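You operate a simulated robot arm through the tools that you are given. There is no shell and no other tool. Be economical: measure what you need, move in short steps, check, and stop when the job is done.

Carry out the task below with a simulated robot arm. There is one attempt and no reset: what you move stays moved.

TASK
Swap the brass coupler in the press for the black one and press its seal home.
Fine: brass coupler in the small green tray; leave the lever up and the slide out. Set down upright: brass coupler, black coupler.

The check looks at the end state, three seconds after you hand in, the way a careful person would. Anything else that was tipped, shoved, dropped, spilled or broken makes it a failure. A push-on lid holds only when it is set on centred and level and pressed home; a screw cap is set on level and turned clockwise until tight.

THE ROBOT
A 7-joint arm with a two-finger parallel gripper, fixed in place. Base frame: the origin is at the foot of the arm, x ahead of it, y to its left, z up; the work surface is at about z = 790. Readings come in mm, degrees, newtons and seconds.
With the tool pointing down near the work surface it reaches from about 220 to 680 mm from the base axis. Its first joint turns from -66.0 to 66.0 degrees. Payload 2.4 kg.
The TCP is the grasp point between the finger pads, 30 mm short of the fingertips. In the tool frame z runs along the fingers and y along their closing line. The gripper opens to 94 mm. The fingers are 28 mm wide and 10 mm thick; the gripper's body (50 by 96 mm) begins 55 mm behind the TCP.
Orientation is that of the tool frame in the base frame, as a unit quaternion [x, y, z, w]. With the fingers straight down and closing along the base's y, the tool's x points along the base's -x, its y along +y and its z along -z.

THE INTERFACE
- The arm moves only by the tool send_rows. Its argument "targets" is a list of rows, each an object of numbers (a shift or turn left out is 0, a gripper value left out holds the last): "fingers": the gripper command, from -1 (shut) to 1 (fully open), values between in proportion; "tx", "ty", "tz": the shift along the base's x, y, z in mm; "rx", "ry", "rz": the turn, a rotation vector about the base's x, y, z in degrees. In form: [{"fingers": .., "tx": .., "ty": .., "tz": .., "rx": .., "ry": .., "rz": ..}, ...]. A call has 1 to 10 rows; each row is the pose to reach, as a shift and turn from the pose commanded when the call began. Rows are played at 5 a second. More than 50 mm and 8.6 degrees between two rows, or a gripper value outside its range, and nothing of the call is played. Where a pose cannot be reached the arm comes as near as it can. A force on the tool above 60 N (or 10 N above the force at the start of the call, whichever is more), or a blocked arm, ends the call early, and 0.2 s more pass. The fingers move at their own pace (about 153 mm/s each) and stop on an object; they squeeze with about 21 N. The grip force told is the motor's: it shows also when the fingers shut on nothing. Time passes only in rows, and 0.2 s behind the last, so rows that repeat a pose let the fingers close. It gives the time, the measured TCP pose, the force on the tool (base axes), the opening and the grip force at its end, in the units of the frame above (readings bear some noise), with the torque about the TCP (base axes, N m) and any sound that the robot's microphone picked up.
- Cameras (640 x 400 px; columns grow to the right, rows downward): "scene" is fixed at [29.9, 461.3, 1456.1]; the picture's right is [-0.86, -0.52, 0.00], its down [-0.25, 0.41, -0.88] and it looks along [0.45, -0.75, -0.48] (base axes); focal length 324 px, centre (320, 200). "wrist" rides on the gripper at [76, 14, -102] in the tool frame; the picture's right is [-0.18, 0.98, 0.00], its down [-0.75, -0.14, -0.64] and it looks along [-0.63, -0.12, 0.77] (tool axes); focal length 243 px, centre (320, 200). There is no depth. A picture from a camera that has moved, and an enlarged one, comes with that camera's place and axes in the base frame and with its lens.
- grab_frame(camera): a new picture of that camera. The clock stands still meanwhile.
- inspect(camera, box): a new picture of the part [left, top, right, bottom] of that camera's present view, enlarged. The clock stands still meanwhile.
- sign_off(): hands the job in; it is judged then, once.

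Go step by step. Nothing tells you positions but the pictures and the camera data: compare them with the known pose of the tool, close in by small moves and look again before you grip or let go. The budget is 120 turns and 76 pictures, counting those below and the enlarged ones. Unless the task says otherwise, let go and move clear before handing in, and close with one line.

The tools are called after ">>>" as name(argument=value, ...) on one line, values as JSON. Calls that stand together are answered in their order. send_rows: Moves the arm, as the interface text tells. Its arguments: {"type":"object","properties":{"targets":{"type":"array"}},"required":["targets"]} The other tools are called the same way: grab_frame (camera) takes a picture; inspect (camera, box) takes an enlarged picture of a part of a camera's view; sign_off () hands the job in.

At the start:

```text
time: 0.0
eef_pos: [321.5, -201.2, 1207.7]
tcp_rot: [0.0, 1.0, 0.0, 0.0]
force: [-0.1, -0.3, 1.1]
moment: [0.02, -0.01, -0.01]
opening: 94.0
finger_force: 0.1
```

scene: 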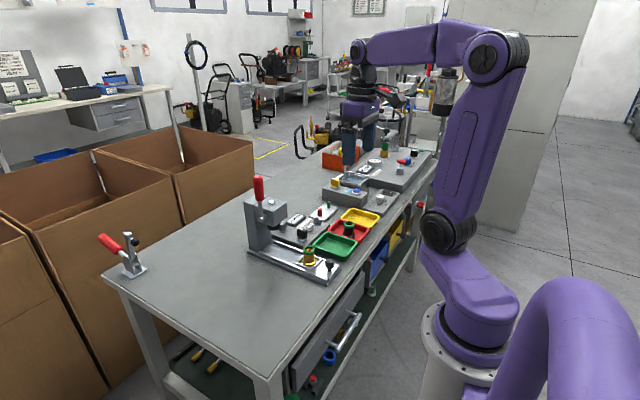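
wrist: 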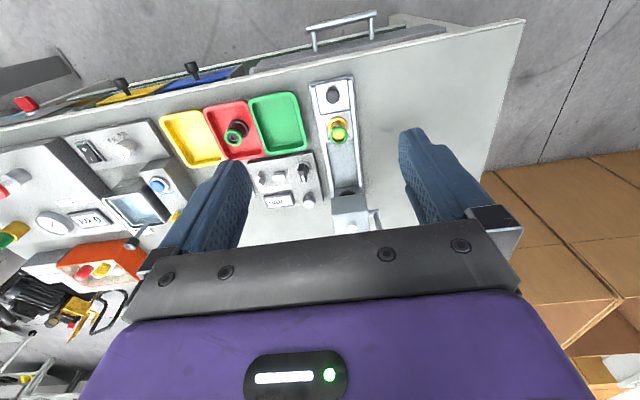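

I see a press with a slide (brass coupler on it, slide apparently out), a red-handled lever, and green, red and yellow trays; the black coupler is in the red tray. I'll zoom in first.

>>> inspect(camera="scene", box=[230, 165, 390, 290])

>>> inspect(camera="wrist", box=[150, 70, 390, 240])

```text
3.20 times, centred on (310, 228) of scene
camera zoom: at [29.9, 461.3, 1456.1], right [-0.86, -0.52, 0.0], down [-0.25, 0.41, -0.88], along [0.45, -0.75, -0.48], focal length 1037 px, centre (352, 112)
```

zoom: 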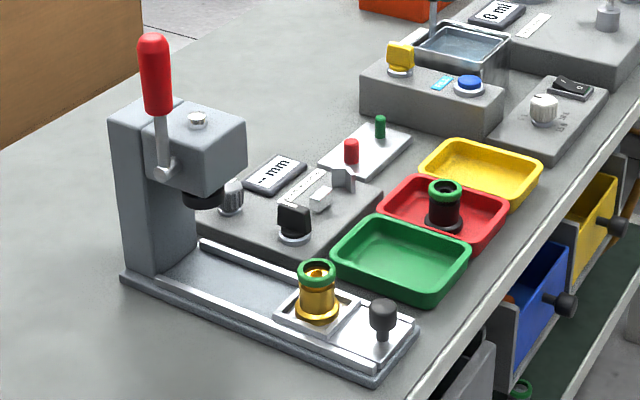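

```text
2.35 times, centred on (270, 155) of wrist
camera zoom: at [246.4, -186.2, 1309.3], right [0.18, 0.98, 0.0], down [0.75, -0.14, 0.64], along [0.63, -0.12, -0.77], focal length 571 px, centre (438, 306)
```

zoom: 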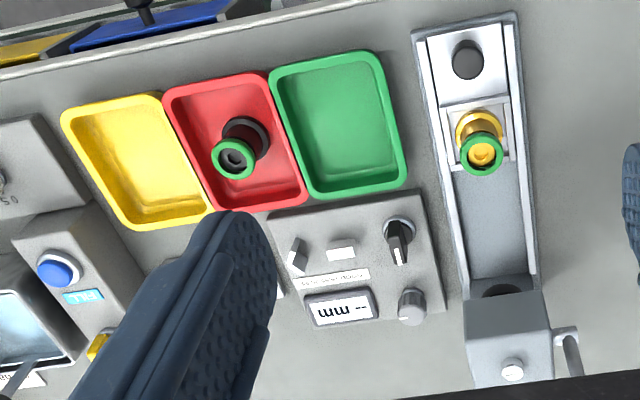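

I take brass to be near (455,-191), top z≈862, black near (431,-402), and the green tray near (437,-315). I'll lower the camera for a better look.

>>> send_rows(targets=[{"tx": 10, "ty": -18, "tz": -42}, {"tx": 20, "ty": -36, "tz": -84}, {"tx": 30, "ty": -54, "tz": -126}, {"tx": 40, "ty": -72, "tz": -168}, {"tx": 48, "ty": -89, "tz": -207}, {"tx": 48, "ty": -89, "tz": -207}])

>>> grab_frame(camera="wrist")

>>> inspect(camera="scene", box=[290, 215, 370, 265])

```text
time: 1.4
eef_pos: [370.6, -291.1, 999.2]
tcp_rot: [0.0, 1.0, 0.0, 0.0]
force: [0.8, -0.3, 0.0]
moment: [-0.02, 0.02, 0.03]
opening: 94.2
finger_force: 0.1
```

```text
71 pictures are left
camera wrist: at [294.5, -275.5, 1101.0], right [0.18, 0.98, 0.0], down [0.75, -0.14, 0.64], along [0.63, -0.12, -0.77], focal length 243 px, centre (320, 200)
```

wrist: 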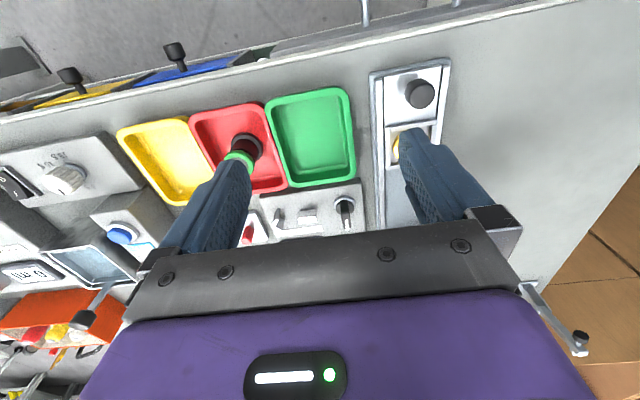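

```text
8.00 times, centred on (330, 240) of scene
camera zoom: at [29.9, 461.3, 1456.1], right [-0.86, -0.52, 0.0], down [-0.25, 0.41, -0.88], along [0.45, -0.75, -0.48], focal length 2592 px, centre (240, -120)
```

zoom: 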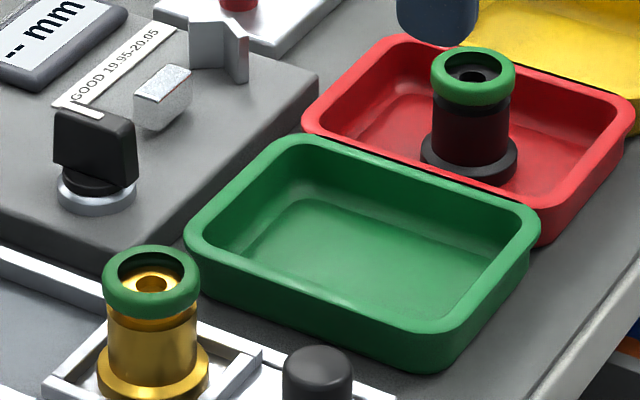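

The rings are slightly wider than the barrels, so I'll grip the barrels below the seal with the tool tilted about 40° toward +x. I'm tilting and moving in front of the brass one to measure it from the side.

>>> send_rows(targets=[{"tx": -6, "ty": 20, "tz": -8, "ry": -8}, {"tx": -12, "ty": 40, "tz": -16, "ry": -16}, {"tx": -18, "ty": 60, "tz": -24, "ry": -24}, {"tx": -24, "ty": 80, "tz": -32, "ry": -32}, {"tx": -30, "ty": 100, "tz": -40, "ry": -40}, {"tx": -30, "ty": 100, "tz": -40, "ry": -40, "fingers": 0.3}, {"tx": -30, "ty": 100, "tz": -40, "ry": -40, "fingers": 0.3}])

>>> grab_frame(camera="wrist")

>>> grab_frame(camera="scene")

```text
time: 3.0
eef_pos: [387.8, -184.6, 969.0]
tcp_rot: [-0.001, 0.94, 0.003, 0.341]
force: [-0.3, 0.0, -0.1]
moment: [0.0, 0.01, 0.01]
opening: 61.1
finger_force: 0.0
out of reach, approached as far as the arm can: row 3, 4, 5, 6, 7
```

```text
69 pictures are left
camera wrist: at [265.2, -169.5, 997.7], right [0.14, 0.98, 0.12], down [0.17, -0.15, 0.97], along [0.98, -0.12, -0.18], focal length 243 px, centre (320, 200)
```

wrist: 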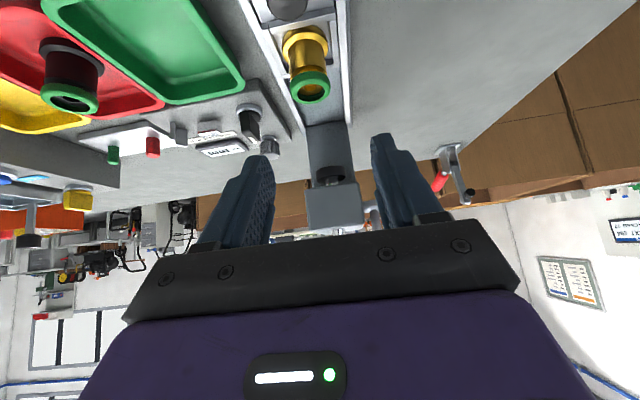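

```text
68 pictures are left
```

scene: 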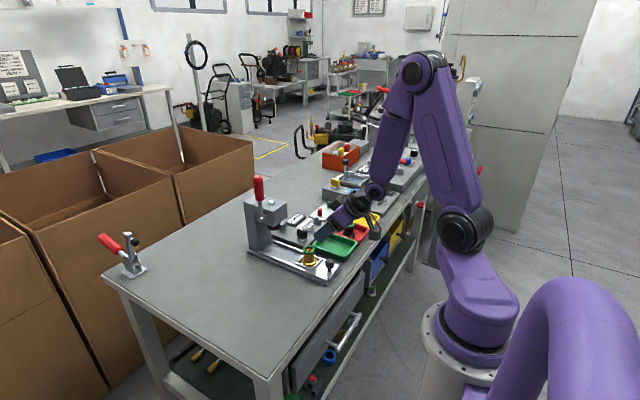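

The tilt pushes against a reach limit here (x came out at 388). From both views brass is at about (460,-190). I'll step down and outward and see which pose is reached.

>>> send_rows(targets=[{"tx": 15, "ty": 0, "tz": -15}, {"tx": 30, "ty": 0, "tz": -30}, {"tx": 30, "ty": 0, "tz": -30}])

```text
time: 3.8
eef_pos: [399.8, -191.7, 952.0]
tcp_rot: [0.001, 0.941, 0.01, 0.339]
force: [0.1, -0.4, -1.1]
moment: [-0.02, -0.01, 0.01]
opening: 61.1
finger_force: 0.1
out of reach, approached as far as the arm can: row 1, 2, 3
```

The boundary seems to depend on tilt, so I'm trying 25° instead, which should still clear the seal ring.

>>> send_rows(targets=[{"tx": 25, "ty": 1, "tz": 0, "ry": 8}, {"tx": 50, "ty": 1, "tz": 0, "ry": 15}, {"tx": 50, "ty": 1, "tz": -15, "ry": 15}, {"tx": 50, "ty": 1, "tz": -15, "ry": 15}])

>>> grab_frame(camera="wrist")

>>> inspect(camera="scene", box=[270, 195, 370, 285])

```text
time: 4.8
eef_pos: [449.4, -191.2, 939.3]
tcp_rot: [-0.001, 0.976, 0.0, 0.216]
force: [-0.5, 0.5, 0.8]
moment: [-0.03, 0.04, 0.0]
opening: 61.1
finger_force: 0.0
out of reach, approached as far as the arm can: row 2
```

```text
67 pictures are left
camera wrist: at [338.3, -175.4, 998.5], right [0.17, 0.98, 0.08], down [0.41, -0.14, 0.9], along [0.9, -0.12, -0.43], focal length 243 px, centre (320, 200)
```

wrist: 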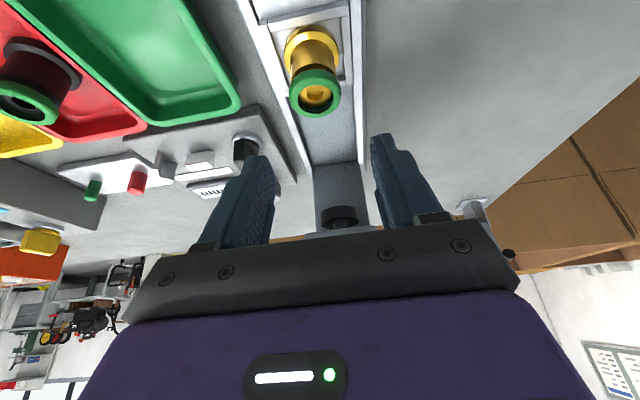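

```text
4.44 times, centred on (320, 240) of scene
camera zoom: at [29.9, 461.3, 1456.1], right [-0.86, -0.52, 0.0], down [-0.25, 0.41, -0.88], along [0.45, -0.75, -0.48], focal length 1440 px, centre (320, 22)
```

zoom: 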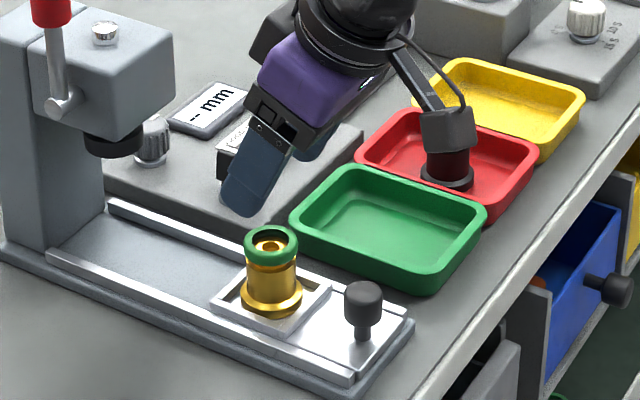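

Baseline turns out to be the reached pose. Brass is now at (459,-189); I'll descend towards (443,-189.5,…) at 25° tilt.

>>> send_rows(targets=[{"tx": -3, "ty": 1, "tz": -25}, {"tx": -6, "ty": 1.5, "tz": -49}, {"tx": -6, "ty": 1.5, "tz": -49}])

>>> inspect(camera="scene", box=[270, 195, 370, 285])

>>> grab_frame(camera="wrist")

```text
time: 5.6
eef_pos: [443.4, -189.6, 889.5]
tcp_rot: [0.0, 0.976, 0.0, 0.216]
force: [0.4, -1.2, -0.3]
moment: [0.01, 0.04, 0.0]
opening: 61.2
finger_force: 0.0
```

```text
4.44 times, centred on (320, 240) of scene
camera zoom: at [29.9, 461.3, 1456.1], right [-0.86, -0.52, 0.0], down [-0.25, 0.41, -0.88], along [0.45, -0.75, -0.48], focal length 1440 px, centre (320, 22)
```

zoom: 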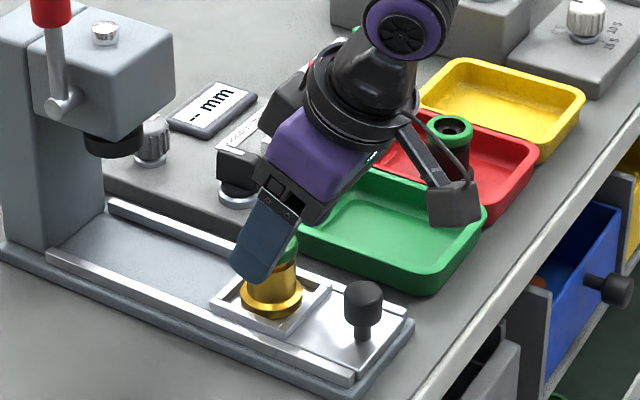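

```text
64 pictures are left
camera wrist: at [331.8, -173.6, 949.1], right [0.17, 0.98, 0.08], down [0.41, -0.14, 0.9], along [0.9, -0.12, -0.43], focal length 243 px, centre (320, 200)
```

wrist: 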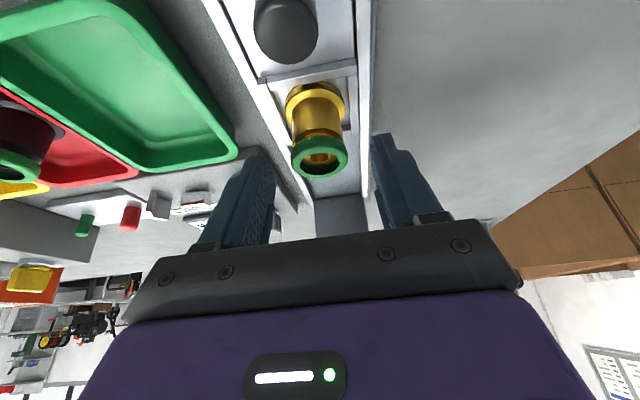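

Alignment looks good: coupler axis is about (459,-188). I'll go down to TCP z≈851, then check.

>>> send_rows(targets=[{"tx": 0, "ty": 1.3, "tz": -20}, {"tx": 0, "ty": 1.3, "tz": -38}, {"tx": 0, "ty": 1.3, "tz": -38}])

>>> inspect(camera="scene", box=[280, 215, 350, 285])

>>> grab_frame(camera="wrist")

```text
time: 6.4
eef_pos: [445.1, -187.9, 851.7]
tcp_rot: [0.0, 0.976, -0.001, 0.219]
force: [-3.9, 1.5, 24.8]
moment: [-0.74, 0.13, -0.23]
opening: 60.5
finger_force: 0.1
```

```text
5.71 times, centred on (315, 250) of scene
camera zoom: at [29.4, 461.5, 1456.0], right [-0.86, -0.52, 0.0], down [-0.25, 0.41, -0.88], along [0.45, -0.75, -0.48], focal length 1852 px, centre (349, -86)
```

zoom: 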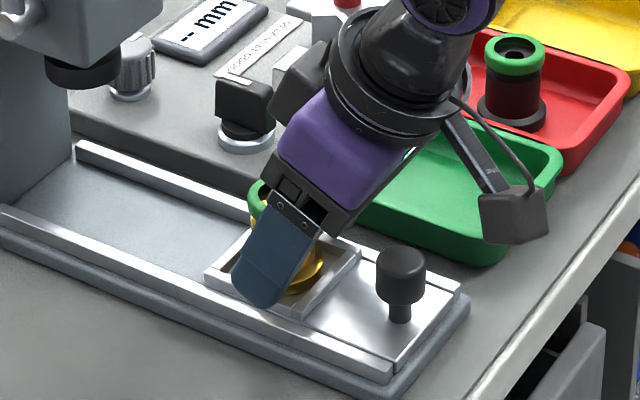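

```text
62 pictures are left
camera wrist: at [332.5, -172.3, 911.8], right [0.17, 0.98, 0.08], down [0.41, -0.14, 0.9], along [0.9, -0.12, -0.42], focal length 243 px, centre (320, 200)
```

wrist: 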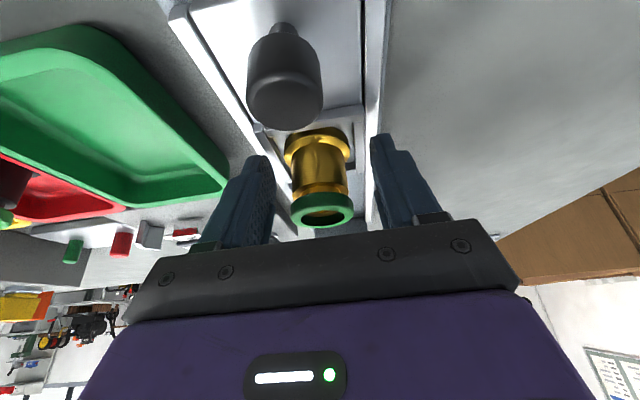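

A fingertip is resting on the rail or nest frame at 25 N, so I'll lift 4 mm and shift back a bit, then re-read.

>>> send_rows(targets=[{"tx": -1, "ty": 0, "tz": 4}, {"tx": -4, "ty": 0, "tz": 4}, {"tx": -4, "ty": 0, "tz": 4}])

>>> inspect(camera="wrist", box=[190, 100, 450, 260])

```text
time: 7.2
eef_pos: [439.3, -189.2, 854.1]
tcp_rot: [0.0, 0.976, 0.0, 0.216]
force: [0.1, 0.2, -0.1]
moment: [0.0, 0.01, -0.01]
opening: 61.2
finger_force: 0.1
```

```text
2.46 times, centred on (320, 180) of wrist
camera zoom: at [327.6, -172.4, 914.9], right [0.17, 0.98, 0.08], down [0.41, -0.14, 0.9], along [0.9, -0.12, -0.43], focal length 597 px, centre (320, 249)
```

zoom: 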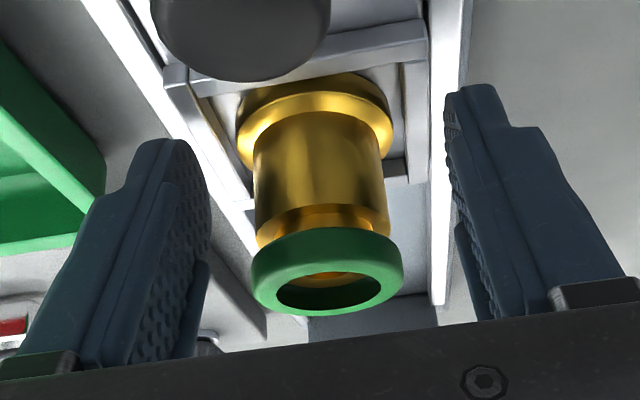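

Free of contact and centred. Closing the fingers on the brass barrel.

>>> send_rows(targets=[{"fingers": 0.0}, {"fingers": -1}, {"fingers": -1}, {"fingers": -1}])

>>> inspect(camera="wrist", box=[190, 100, 450, 260])

```text
time: 8.2
eef_pos: [439.7, -187.6, 855.9]
tcp_rot: [0.0, 0.976, 0.0, 0.216]
force: [-0.1, 0.7, -0.3]
moment: [0.0, 0.05, 0.01]
opening: 33.3
finger_force: 21.1
```

```text
2.46 times, centred on (320, 180) of wrist
camera zoom: at [327.7, -172.4, 914.9], right [0.17, 0.98, 0.08], down [0.41, -0.14, 0.9], along [0.9, -0.12, -0.43], focal length 597 px, centre (320, 249)
```

zoom: 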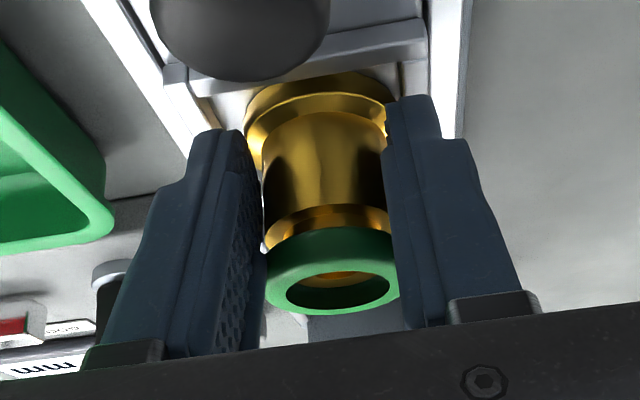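

Gripped on the barrel at 33 mm. Lifting straight up in small steps.

>>> send_rows(targets=[{"tz": 5}, {"tz": 15}, {"tz": 35}, {"tz": 60}, {"tz": 60}])

>>> grab_frame(camera="wrist")

>>> inspect(camera="scene", box=[270, 195, 370, 285])

```text
time: 9.4
eef_pos: [438.2, -188.3, 914.3]
tcp_rot: [0.0, 0.976, 0.001, 0.217]
force: [-0.1, -0.6, -1.2]
moment: [0.0, 0.04, 0.01]
opening: 33.3
finger_force: 21.2
```

```text
59 pictures are left
camera wrist: at [327.7, -172.3, 975.4], right [0.17, 0.98, 0.08], down [0.41, -0.14, 0.9], along [0.9, -0.12, -0.43], focal length 243 px, centre (320, 200)
```

wrist: 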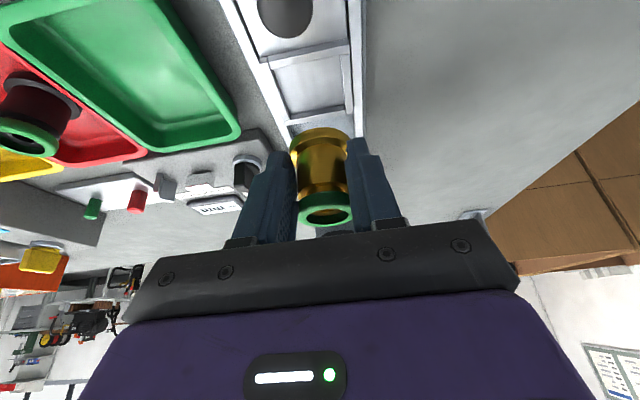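

```text
4.44 times, centred on (320, 240) of scene
camera zoom: at [29.9, 461.3, 1456.1], right [-0.86, -0.52, 0.0], down [-0.25, 0.41, -0.88], along [0.45, -0.75, -0.48], focal length 1440 px, centre (320, 22)
```

zoom: 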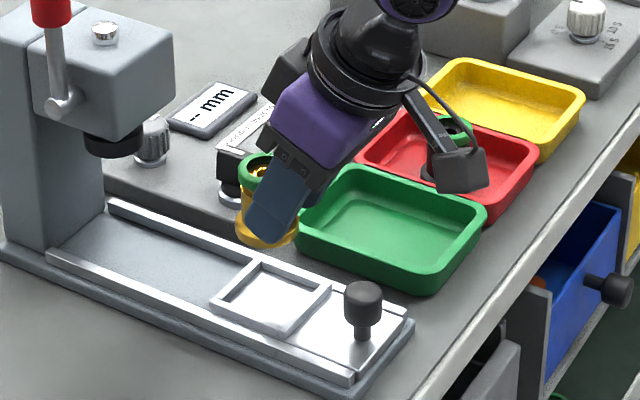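

Brass is held level. The green tray centre is about (434,-313), so I'll carry it there at height.

>>> send_rows(targets=[{"tx": -6, "ty": -40}, {"tx": -12, "ty": -80}, {"tx": -18, "ty": -124.5}, {"tx": -18, "ty": -124.5}, {"tx": -18, "ty": -124.5, "tz": -25}, {"tx": -18, "ty": -124.5, "tz": -40}, {"tx": -18, "ty": -124.5, "tz": -40}])

>>> grab_frame(camera="wrist")

>>> inspect(camera="scene", box=[290, 195, 390, 285])

```text
time: 11.0
eef_pos: [420.8, -313.2, 873.9]
tcp_rot: [0.0, 0.976, 0.0, 0.217]
force: [0.1, -0.3, -2.1]
moment: [0.0, 0.01, 0.02]
opening: 33.2
finger_force: 21.4
```

```text
57 pictures are left
camera wrist: at [309.2, -297.3, 934.8], right [0.17, 0.98, 0.08], down [0.41, -0.14, 0.9], along [0.9, -0.12, -0.43], focal length 243 px, centre (320, 200)
```

wrist: 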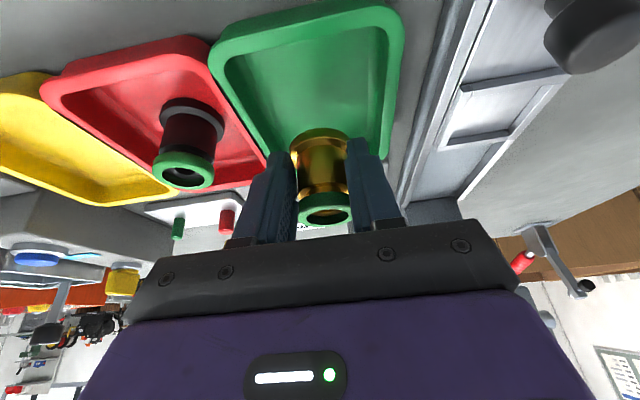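

```text
4.44 times, centred on (340, 240) of scene
camera zoom: at [29.9, 461.3, 1456.1], right [-0.86, -0.52, 0.0], down [-0.25, 0.41, -0.88], along [0.45, -0.75, -0.48], focal length 1440 px, centre (231, 22)
```

zoom: 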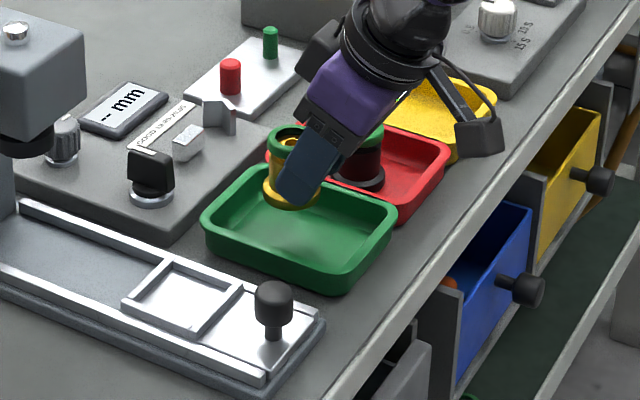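

The tray spans roughly x 378–492, y -350…-260, so I'll shift +7 mm in y to centre and go down.

>>> send_rows(targets=[{"ty": 7, "tz": 0}, {"ty": 7, "tz": -12}, {"ty": 7, "tz": -24}, {"ty": 7, "tz": -28}, {"ty": 7, "tz": -28}])

>>> inspect(camera="scene", box=[305, 210, 375, 270])

>>> grab_frame(camera="wrist")

```text
time: 12.2
eef_pos: [421.7, -305.7, 846.6]
tcp_rot: [-0.001, 0.976, 0.0, 0.216]
force: [-1.1, -0.6, -2.2]
moment: [-0.02, 0.02, 0.0]
opening: 33.0
finger_force: 21.1
```

```text
6.67 times, centred on (340, 240) of scene
camera zoom: at [29.9, 461.3, 1456.1], right [-0.86, -0.52, 0.0], down [-0.25, 0.41, -0.88], along [0.45, -0.75, -0.48], focal length 2160 px, centre (187, -67)
```

zoom: 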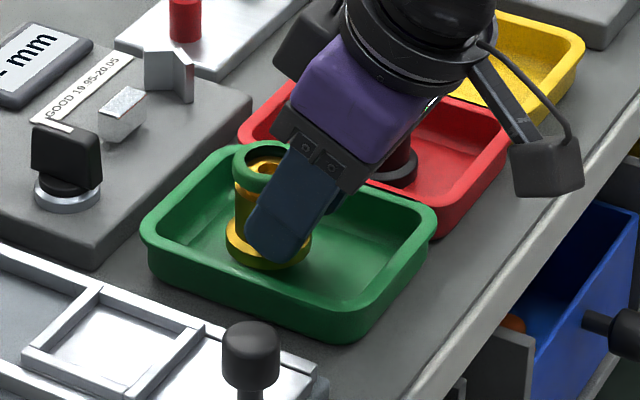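

```text
54 pictures are left
camera wrist: at [309.8, -290.6, 906.8], right [0.17, 0.98, 0.08], down [0.41, -0.14, 0.9], along [0.9, -0.12, -0.43], focal length 243 px, centre (320, 200)
```

wrist: 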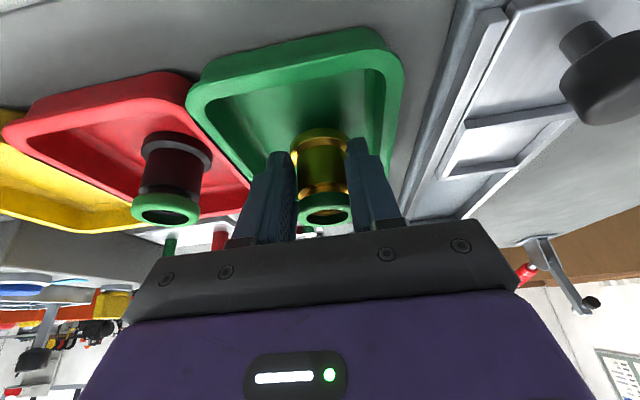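

Inside the tray and just above the floor. Lowering gently until I feel it touch.

>>> send_rows(targets=[{"tz": -2}, {"tz": -4}, {"tz": -4}])

```text
time: 13.0
eef_pos: [420.7, -306.3, 842.5]
tcp_rot: [0.0, 0.976, 0.0, 0.216]
force: [-0.9, 0.5, -2.3]
moment: [-0.03, 0.05, 0.01]
opening: 32.7
finger_force: 20.9
```

>>> send_rows(targets=[{"tz": -1}, {"tz": -2}, {"tz": -2}])

```text
time: 13.8
eef_pos: [422.0, -305.8, 840.3]
tcp_rot: [0.001, 0.976, 0.0, 0.216]
force: [-0.4, 0.2, -2.5]
moment: [0.0, 0.05, 0.03]
opening: 33.1
finger_force: 20.8
```

No contact yet; continuing down.

>>> send_rows(targets=[{"tz": -1}, {"tz": -2}, {"tz": -2}])

>>> inspect(camera="scene", box=[315, 215, 355, 250])

```text
time: 14.6
eef_pos: [420.9, -305.9, 838.7]
tcp_rot: [0.0, 0.976, -0.001, 0.217]
force: [0.9, 0.6, -1.1]
moment: [-0.03, 0.03, -0.04]
opening: 33.0
finger_force: 20.8
```

```text
11.43 times, centred on (335, 232) of scene
camera zoom: at [29.9, 461.3, 1456.1], right [-0.86, -0.52, 0.0], down [-0.25, 0.41, -0.88], along [0.45, -0.75, -0.48], focal length 3703 px, centre (149, -171)
```

zoom: 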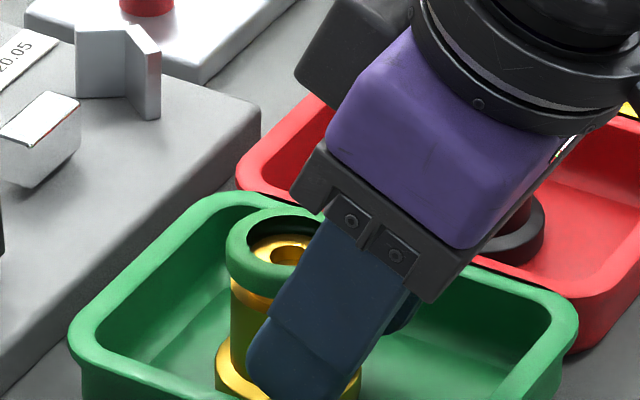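

>>> send_rows(targets=[{"tz": -1}, {"tz": -2}, {"tz": -2}])

```text
time: 15.4
eef_pos: [420.3, -305.5, 837.6]
tcp_rot: [0.001, 0.976, 0.0, 0.216]
force: [0.2, 0.2, -2.6]
moment: [0.0, 0.04, 0.0]
opening: 33.0
finger_force: 20.5
```

>>> send_rows(targets=[{"tz": -1}, {"tz": -2}, {"tz": -2}])

```text
time: 16.2
eef_pos: [422.0, -306.3, 834.7]
tcp_rot: [0.0, 0.976, -0.001, 0.218]
force: [-2.2, 0.9, 16.1]
moment: [0.18, -0.47, 0.08]
opening: 33.3
finger_force: 21.1
```

It touches the floor (16 N). Opening the fingers moderately and backing straight up.

>>> send_rows(targets=[{"tz": 0.7, "fingers": -0.1}, {"tz": 0.7, "fingers": 0.15}, {"tz": 0.7, "fingers": 0.15}, {"tz": 0.7, "fingers": 0.15}])

>>> grab_frame(camera="wrist")

```text
time: 17.2
eef_pos: [421.1, -306.3, 835.1]
tcp_rot: [0.0, 0.976, 0.0, 0.217]
force: [0.1, 0.1, -0.4]
moment: [-0.05, 0.03, 0.02]
opening: 53.6
finger_force: 0.0
```

```text
52 pictures are left
camera wrist: at [309.6, -290.3, 895.6], right [0.17, 0.98, 0.08], down [0.41, -0.14, 0.9], along [0.9, -0.12, -0.43], focal length 243 px, centre (320, 200)
```

wrist: 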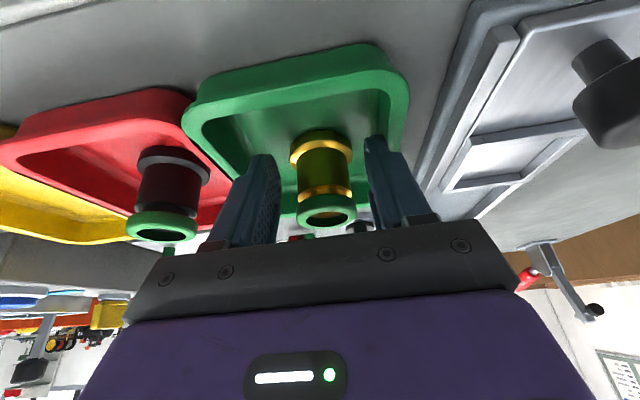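

Brass is upright in the green tray. Raising, then moving over toward black at about (427,-399).

>>> send_rows(targets=[{"tz": 30}, {"tz": 70}, {"tx": -4, "ty": -31, "tz": 70}, {"tx": -8, "ty": -62, "tz": 70}, {"tx": -12, "ty": -93, "tz": 70, "fingers": 0.3}, {"tx": -12, "ty": -93, "tz": 50, "fingers": 0.3}, {"tx": -12, "ty": -93, "tz": 50, "fingers": 0.3}])

>>> grab_frame(camera="wrist")

>>> inspect(camera="scene", box=[300, 195, 400, 285])

```text
time: 18.8
eef_pos: [408.9, -397.3, 886.2]
tcp_rot: [0.0, 0.976, 0.0, 0.216]
force: [0.6, 0.8, -0.6]
moment: [-0.01, 0.01, 0.04]
opening: 61.0
finger_force: 0.1
```

```text
51 pictures are left
camera wrist: at [297.7, -382.9, 946.3], right [0.17, 0.98, 0.08], down [0.41, -0.14, 0.9], along [0.9, -0.12, -0.43], focal length 243 px, centre (320, 200)
```

wrist: 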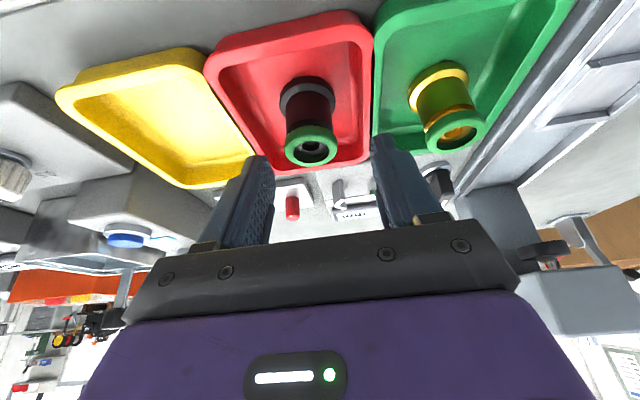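

```text
4.44 times, centred on (350, 240) of scene
camera zoom: at [29.9, 461.3, 1456.1], right [-0.86, -0.52, 0.0], down [-0.25, 0.41, -0.88], along [0.45, -0.75, -0.48], focal length 1440 px, centre (187, 22)
```

zoom: 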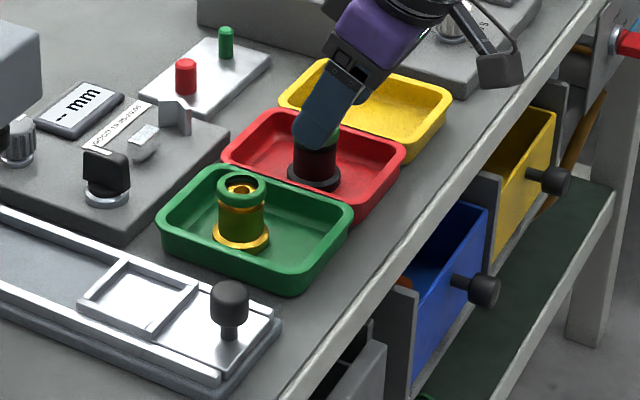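

Black's axis is at (428,-403), off-centre in its tray, so I'll narrow the opening to 46 mm to avoid the tray wall. Lining up above it first.

>>> send_rows(targets=[{"tx": -1, "ty": -5, "tz": -5, "fingers": -0.02}, {"tx": -1, "ty": -5, "tz": -5, "fingers": -0.02}, {"tx": -1, "ty": -5, "tz": -5, "fingers": -0.02}])

>>> inspect(camera="wrist", box=[190, 70, 450, 230])

```text
time: 19.6
eef_pos: [407.6, -404.3, 880.8]
tcp_rot: [0.0, 0.976, 0.0, 0.216]
force: [-0.3, 0.0, -0.1]
moment: [-0.02, -0.02, 0.02]
opening: 45.9
finger_force: 0.1
```

```text
2.46 times, centred on (320, 150) of wrist
camera zoom: at [296.7, -388.1, 941.5], right [0.17, 0.98, 0.08], down [0.41, -0.14, 0.9], along [0.9, -0.12, -0.43], focal length 597 px, centre (320, 323)
```

zoom: 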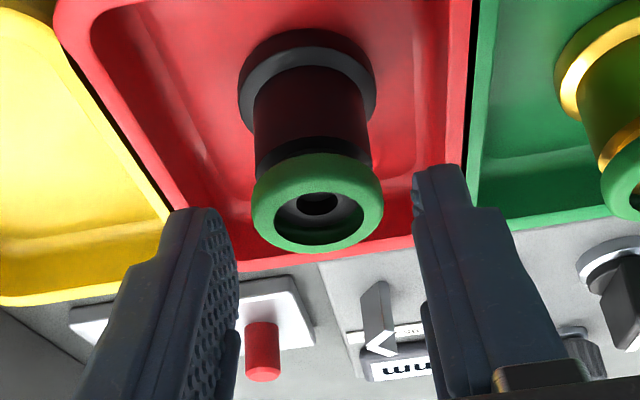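

Centred. Descending to TCP z≈838.

>>> send_rows(targets=[{"tz": -15}, {"tz": -30}, {"tz": -38}, {"tz": -38}])

>>> inspect(camera="wrist", box=[190, 100, 450, 260])

>>> inspect(camera="scene", box=[320, 200, 390, 250])

```text
time: 20.6
eef_pos: [408.6, -403.6, 842.9]
tcp_rot: [0.0, 0.976, -0.001, 0.216]
force: [-0.4, -0.1, 0.6]
moment: [-0.02, 0.0, 0.02]
opening: 46.1
finger_force: 0.0
```

```text
2.46 times, centred on (320, 180) of wrist
camera zoom: at [296.6, -388.4, 902.9], right [0.17, 0.98, 0.08], down [0.41, -0.14, 0.9], along [0.9, -0.12, -0.43], focal length 597 px, centre (320, 249)
```

zoom: 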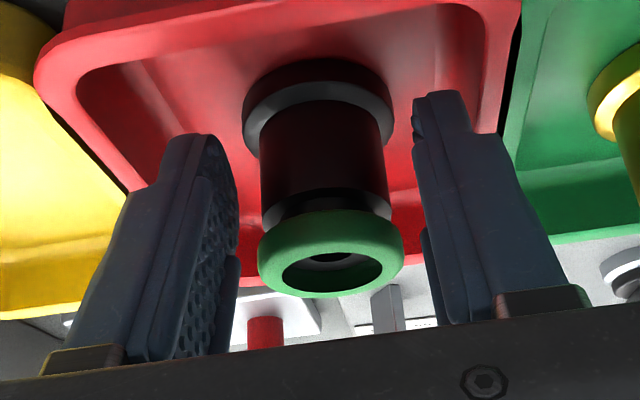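

```text
8.00 times, centred on (355, 225) of scene
camera zoom: at [29.9, 461.3, 1456.1], right [-0.86, -0.52, 0.0], down [-0.25, 0.41, -0.88], along [0.45, -0.75, -0.48], focal length 2592 px, centre (40, 0)
```

zoom: 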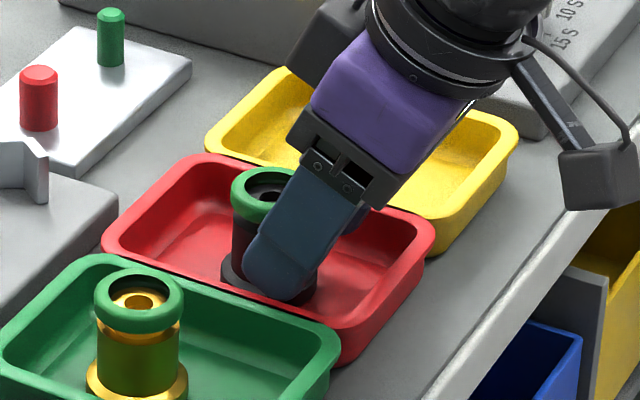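

Clear on both sides. Final 5 mm down, then close.

>>> send_rows(targets=[{"tz": -5}, {"tz": -5}, {"tz": -5, "fingers": -1}, {"tz": -5, "fingers": -1}, {"tz": -5, "fingers": -1}])

>>> inspect(camera="wrist", box=[190, 100, 450, 260])

```text
time: 21.8
eef_pos: [408.7, -403.6, 836.8]
tcp_rot: [0.0, 0.976, -0.001, 0.217]
force: [1.1, -0.7, 0.2]
moment: [-0.03, -0.05, -0.02]
opening: 33.0
finger_force: 20.6
```

```text
2.46 times, centred on (320, 180) of wrist
camera zoom: at [296.6, -388.1, 897.9], right [0.17, 0.98, 0.08], down [0.41, -0.14, 0.9], along [0.9, -0.12, -0.43], focal length 597 px, centre (320, 249)
```

zoom: 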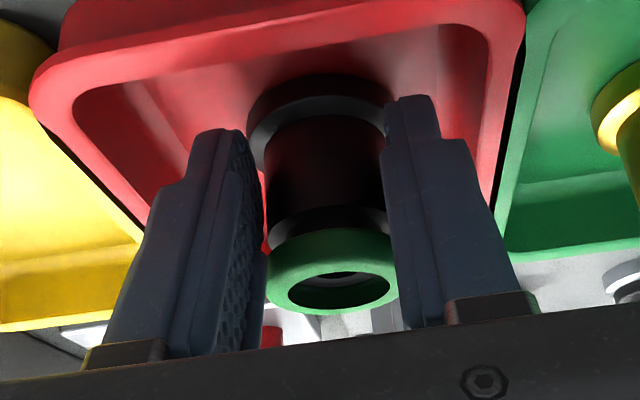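

Black is gripped on its barrel with the same offset. Lifting and carrying it over to the nest at height.

>>> send_rows(targets=[{"tz": 8}, {"tz": 45}, {"tz": 88}, {"tx": 6, "ty": 43, "tz": 88}, {"tx": 13, "ty": 86, "tz": 88}, {"tx": 19, "ty": 129, "tz": 88}, {"tx": 25, "ty": 172, "tz": 88}, {"tx": 31, "ty": 215, "tz": 88}, {"tx": 31, "ty": 215, "tz": 88}])

>>> grab_frame(camera="wrist")

>>> inspect(camera="scene", box=[270, 195, 370, 285])

```text
time: 23.8
eef_pos: [440.2, -188.8, 925.0]
tcp_rot: [0.0, 0.976, 0.0, 0.216]
force: [-1.0, 0.2, -1.8]
moment: [0.0, 0.05, 0.0]
opening: 32.9
finger_force: 20.5
```

```text
45 pictures are left
camera wrist: at [328.2, -172.6, 985.6], right [0.17, 0.98, 0.08], down [0.41, -0.14, 0.9], along [0.9, -0.12, -0.43], focal length 243 px, centre (320, 200)
```

wrist: 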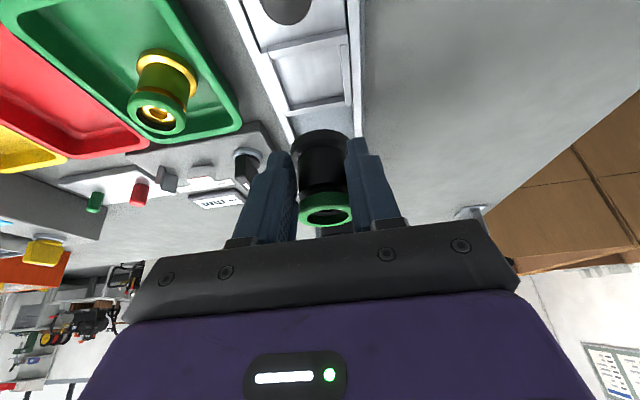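

```text
4.44 times, centred on (320, 240) of scene
camera zoom: at [29.9, 461.3, 1456.1], right [-0.86, -0.52, 0.0], down [-0.25, 0.41, -0.88], along [0.45, -0.75, -0.48], focal length 1440 px, centre (320, 22)
```

zoom: 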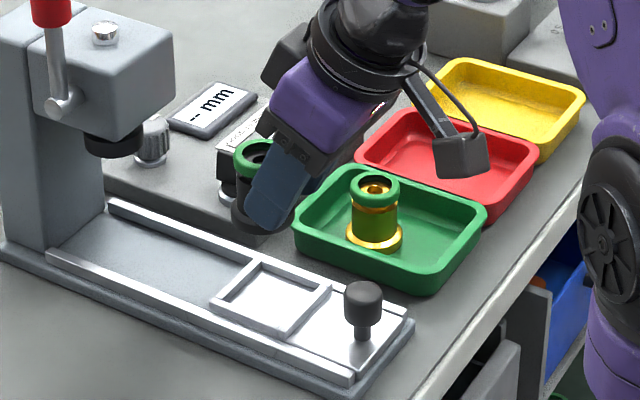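

Over the nest. Descending to a few millimetres above the seat to check.

>>> send_rows(targets=[{"ty": 0.5, "tz": -25}, {"ty": 0.5, "tz": -50}, {"ty": 0.5, "tz": -58}, {"ty": 0.5, "tz": -58}])

>>> inspect(camera="wrist", box=[190, 80, 450, 240])

>>> inspect(camera="scene", box=[280, 230, 340, 280])

```text
time: 24.8
eef_pos: [439.9, -188.8, 866.9]
tcp_rot: [0.0, 0.976, 0.0, 0.217]
force: [0.3, 0.2, -1.5]
moment: [0.0, 0.03, 0.02]
opening: 33.1
finger_force: 20.7
```

```text
2.46 times, centred on (320, 160) of wrist
camera zoom: at [328.3, -172.9, 927.6], right [0.17, 0.98, 0.08], down [0.41, -0.14, 0.9], along [0.9, -0.12, -0.43], focal length 597 px, centre (320, 298)
```

zoom: 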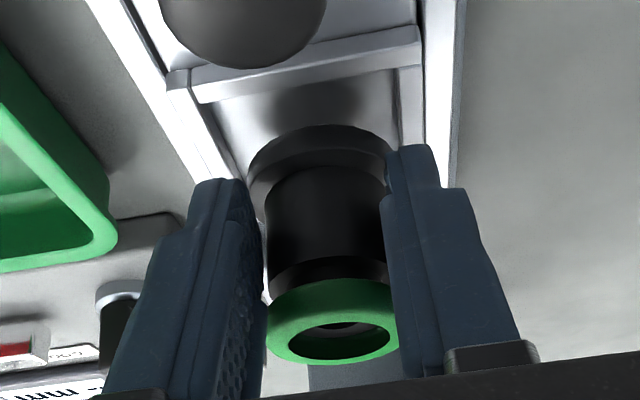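

```text
8.00 times, centred on (310, 255) of scene
camera zoom: at [29.9, 461.3, 1456.1], right [-0.86, -0.52, 0.0], down [-0.25, 0.41, -0.88], along [0.45, -0.75, -0.48], focal length 2592 px, centre (400, -240)
```

zoom: 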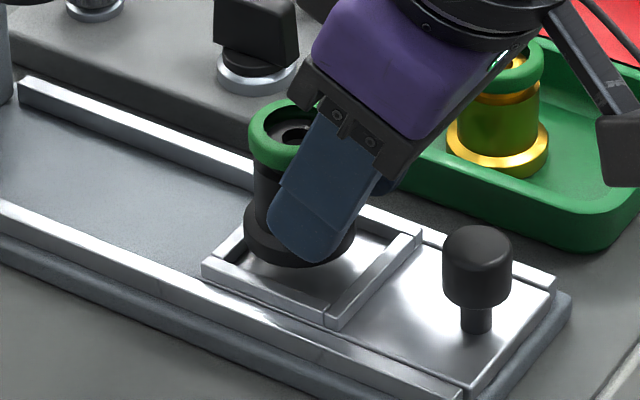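

>>> send_rows(targets=[{"tz": -3}, {"tz": -6}, {"tz": -6}])

>>> inspect(camera="scene", box=[280, 230, 340, 280])

>>> inspect(camera="wrist", box=[190, 80, 450, 240])

```text
time: 25.6
eef_pos: [439.6, -189.7, 862.7]
tcp_rot: [0.0, 0.976, -0.001, 0.218]
force: [-2.9, 1.0, 10.9]
moment: [0.05, -0.41, 0.1]
opening: 33.1
finger_force: 21.2
```

```text
8.00 times, centred on (310, 255) of scene
camera zoom: at [29.6, 461.4, 1456.0], right [-0.86, -0.52, 0.0], down [-0.25, 0.41, -0.88], along [0.45, -0.75, -0.48], focal length 2592 px, centre (400, -240)
```

zoom: 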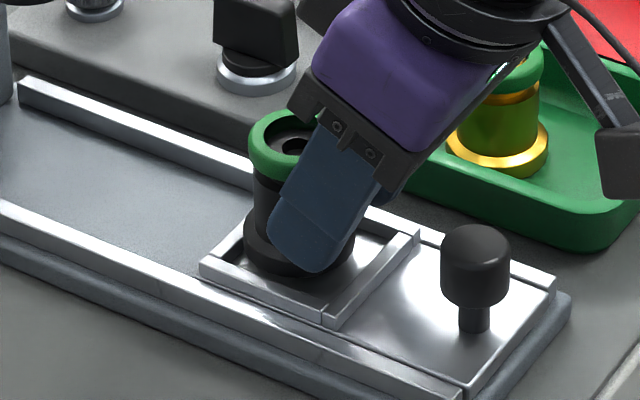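

```text
2.46 times, centred on (320, 160) of wrist
camera zoom: at [328.4, -173.2, 922.3], right [0.17, 0.98, 0.08], down [0.41, -0.14, 0.9], along [0.9, -0.12, -0.43], focal length 597 px, centre (320, 298)
```

zoom: 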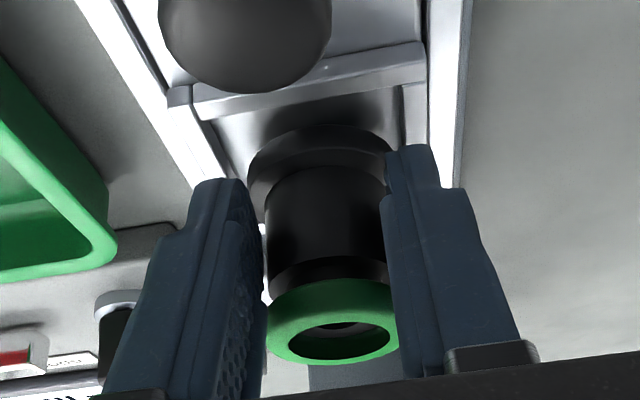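

The flange's far edge is catching the nest's far wall (moment says contact ahead of the tool). Raise a little, move back 2.5 mm, and lower again.

>>> send_rows(targets=[{"tz": 3}, {"tx": -2.5, "tz": 3}, {"tx": -2.5, "tz": 1}, {"tx": -2.5, "tz": -1}, {"tx": -2.5, "tz": -1}])

```text
time: 26.8
eef_pos: [436.6, -188.1, 860.8]
tcp_rot: [0.0, 0.976, 0.0, 0.217]
force: [-0.5, 0.3, -2.1]
moment: [0.02, 0.07, 0.0]
opening: 33.2
finger_force: 20.9
```

Free now; lowering further.

>>> send_rows(targets=[{"tz": -1}, {"tz": -2}, {"tz": -2}])

>>> inspect(camera="wrist", box=[190, 80, 450, 240])

```text
time: 27.6
eef_pos: [437.2, -188.5, 857.9]
tcp_rot: [0.0, 0.976, 0.0, 0.216]
force: [-0.5, -0.1, -2.5]
moment: [0.01, 0.06, -0.03]
opening: 33.1
finger_force: 20.9
```

```text
2.46 times, centred on (320, 160) of wrist
camera zoom: at [325.5, -172.8, 918.6], right [0.17, 0.98, 0.08], down [0.41, -0.14, 0.9], along [0.9, -0.12, -0.43], focal length 597 px, centre (320, 298)
```

zoom: 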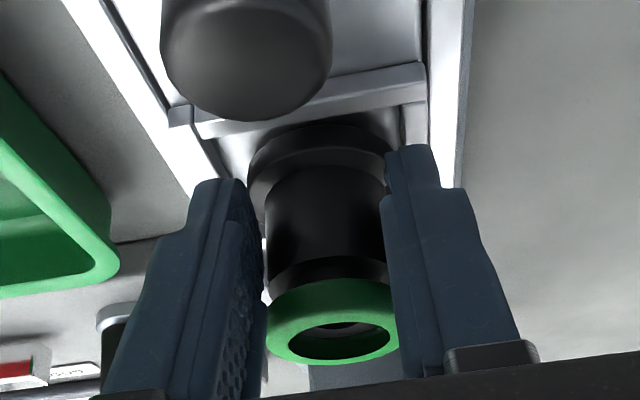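

>>> send_rows(targets=[{"tz": -1}, {"tz": -2}, {"tz": -2}])

```text
time: 28.4
eef_pos: [437.7, -188.9, 856.4]
tcp_rot: [0.0, 0.976, 0.0, 0.217]
force: [0.9, -0.1, -2.6]
moment: [-0.02, 0.04, -0.01]
opening: 32.9
finger_force: 21.1
```

>>> send_rows(targets=[{"tz": -1}, {"tz": -2}, {"tz": -2}])

```text
time: 29.2
eef_pos: [436.3, -188.6, 855.8]
tcp_rot: [-0.001, 0.976, 0.0, 0.219]
force: [-0.8, 1.4, 14.3]
moment: [0.09, -0.05, 0.04]
opening: 33.1
finger_force: 21.1
```

Contact at 14 N. Checking whether it is seated flat.

>>> inspect(camera="scene", box=[285, 235, 335, 275])

>>> inspect(camera="wrist", box=[240, 90, 400, 190])

```text
10.00 times, centred on (310, 255) of scene
camera zoom: at [29.6, 461.4, 1456.0], right [-0.86, -0.52, 0.0], down [-0.25, 0.41, -0.88], along [0.45, -0.75, -0.48], focal length 3240 px, centre (420, -350)
```

zoom: 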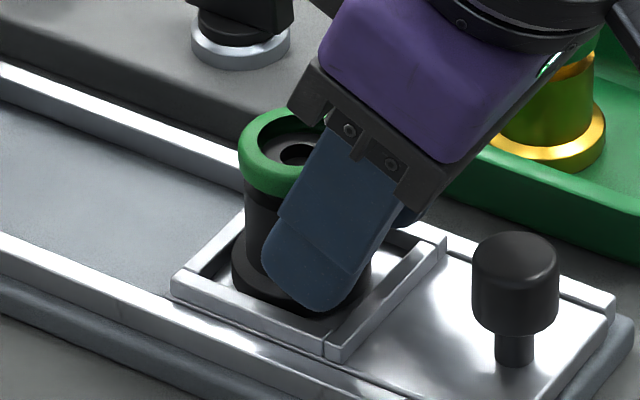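

```text
4.00 times, centred on (320, 140) of wrist
camera zoom: at [325.8, -173.3, 915.4], right [0.17, 0.98, 0.08], down [0.41, -0.14, 0.9], along [0.9, -0.12, -0.43], focal length 970 px, centre (320, 440)
```

zoom: 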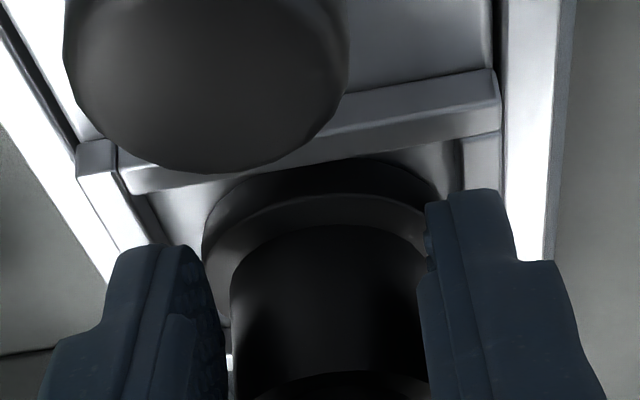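

It looks seated inside the frame. Releasing.

>>> send_rows(targets=[{"tz": 0.5, "fingers": -0.15}, {"tz": 1, "fingers": 0.1}, {"tz": 1, "fingers": 0.1}, {"tz": 1, "fingers": 0.1}])

>>> inspect(camera="wrist", box=[190, 80, 450, 240])

```text
time: 30.2
eef_pos: [436.9, -187.7, 855.7]
tcp_rot: [0.001, 0.976, 0.0, 0.216]
force: [-0.5, 0.0, 0.1]
moment: [-0.02, -0.01, -0.01]
opening: 51.6
finger_force: 0.0
```

```text
2.46 times, centred on (320, 160) of wrist
camera zoom: at [325.4, -173.1, 915.8], right [0.17, 0.98, 0.08], down [0.41, -0.14, 0.9], along [0.9, -0.12, -0.43], focal length 597 px, centre (320, 298)
```

zoom: 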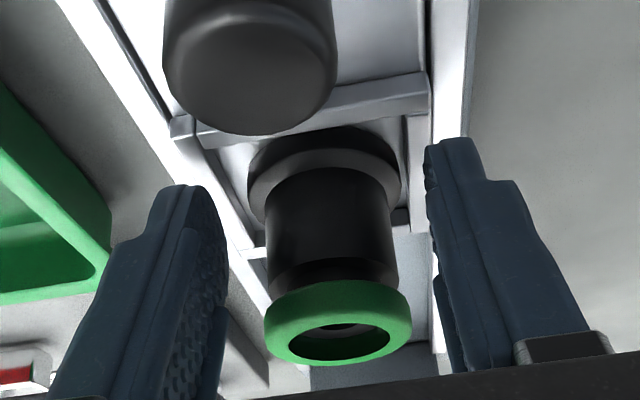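

Black stands in the nest. Rising clear and looking at the seated coupler and the press.

>>> send_rows(targets=[{"tz": 25}, {"tz": 70}, {"tx": -15, "tz": 110, "ry": 8}, {"tx": -30, "tz": 150, "ry": 16}, {"tx": -30, "tz": 180, "ry": 25}, {"tx": -30, "tz": 180, "ry": 25}])

>>> grab_frame(camera="wrist")

>>> inspect(camera="scene", box=[235, 170, 345, 290])

```text
refused: row 5 steps farther than a row can; nothing moved
```

```text
35 pictures are left
camera wrist: at [325.4, -173.1, 915.8], right [0.17, 0.98, 0.08], down [0.41, -0.14, 0.9], along [0.9, -0.12, -0.43], focal length 243 px, centre (320, 200)
```

wrist: 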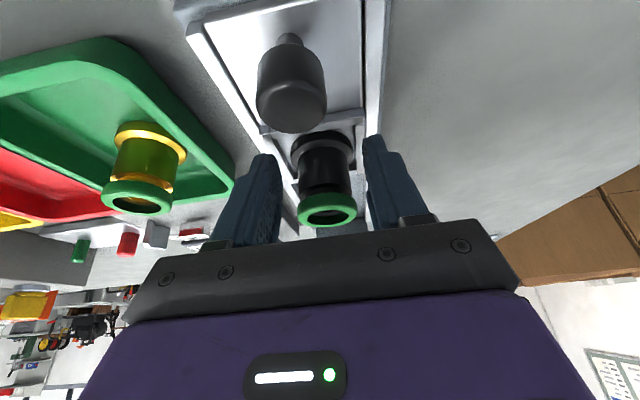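

```text
3.33 times, centred on (290, 230) of scene
camera zoom: at [29.9, 461.3, 1456.1], right [-0.86, -0.52, 0.0], down [-0.25, 0.41, -0.88], along [0.45, -0.75, -0.48], focal length 1080 px, centre (420, 100)
```

zoom: 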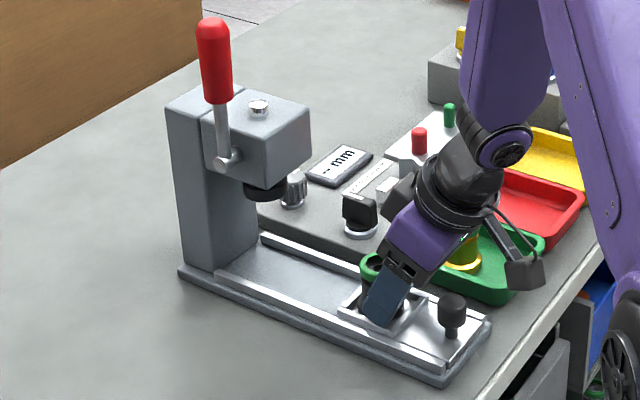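

Nothing moved; one row was too big. I take the knob to be at about (389,-190), top z≈850, and the ram at about x=592. Rising, going vertical and stopping above the knob.

>>> send_rows(targets=[{"tz": 25}, {"tz": 65}, {"tx": -12, "tz": 85, "ry": 8}, {"tx": -30, "tz": 85, "ry": 16}, {"tx": -48, "tz": 85, "ry": 24}, {"tx": -48, "ty": -1.5, "tz": 85, "ry": 25}, {"tx": -48, "ty": -1.5, "tz": 75, "ry": 25}, {"tx": -48, "ty": -1.5, "tz": 75, "ry": 25}])

>>> grab_frame(camera="wrist")

>>> inspect(camera="scene", box=[260, 195, 360, 285])

```text
time: 32.0
eef_pos: [388.8, -189.4, 930.4]
tcp_rot: [-0.001, 1.0, 0.0, 0.0]
force: [0.5, 1.0, -0.4]
moment: [-0.04, 0.02, -0.01]
opening: 51.7
finger_force: 0.0
```

```text
33 pictures are left
camera wrist: at [313.8, -174.0, 1032.5], right [0.18, 0.98, 0.0], down [0.75, -0.14, 0.64], along [0.63, -0.12, -0.77], focal length 243 px, centre (320, 200)
```

wrist: 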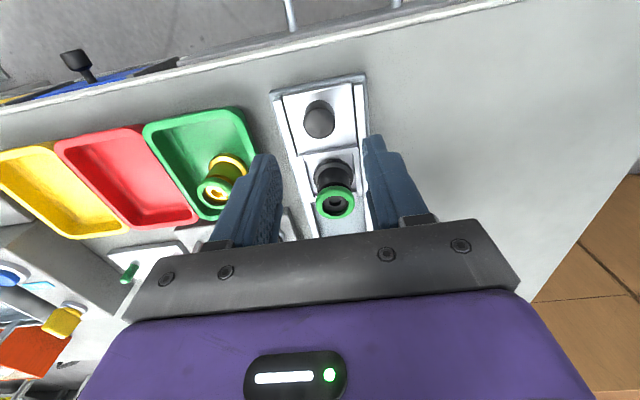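

```text
4.44 times, centred on (310, 240) of scene
camera zoom: at [29.9, 461.3, 1456.1], right [-0.86, -0.52, 0.0], down [-0.25, 0.41, -0.88], along [0.45, -0.75, -0.48], focal length 1440 px, centre (364, 22)
```

zoom: 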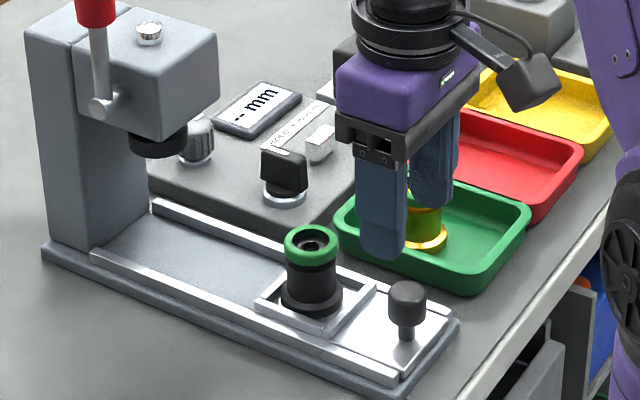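

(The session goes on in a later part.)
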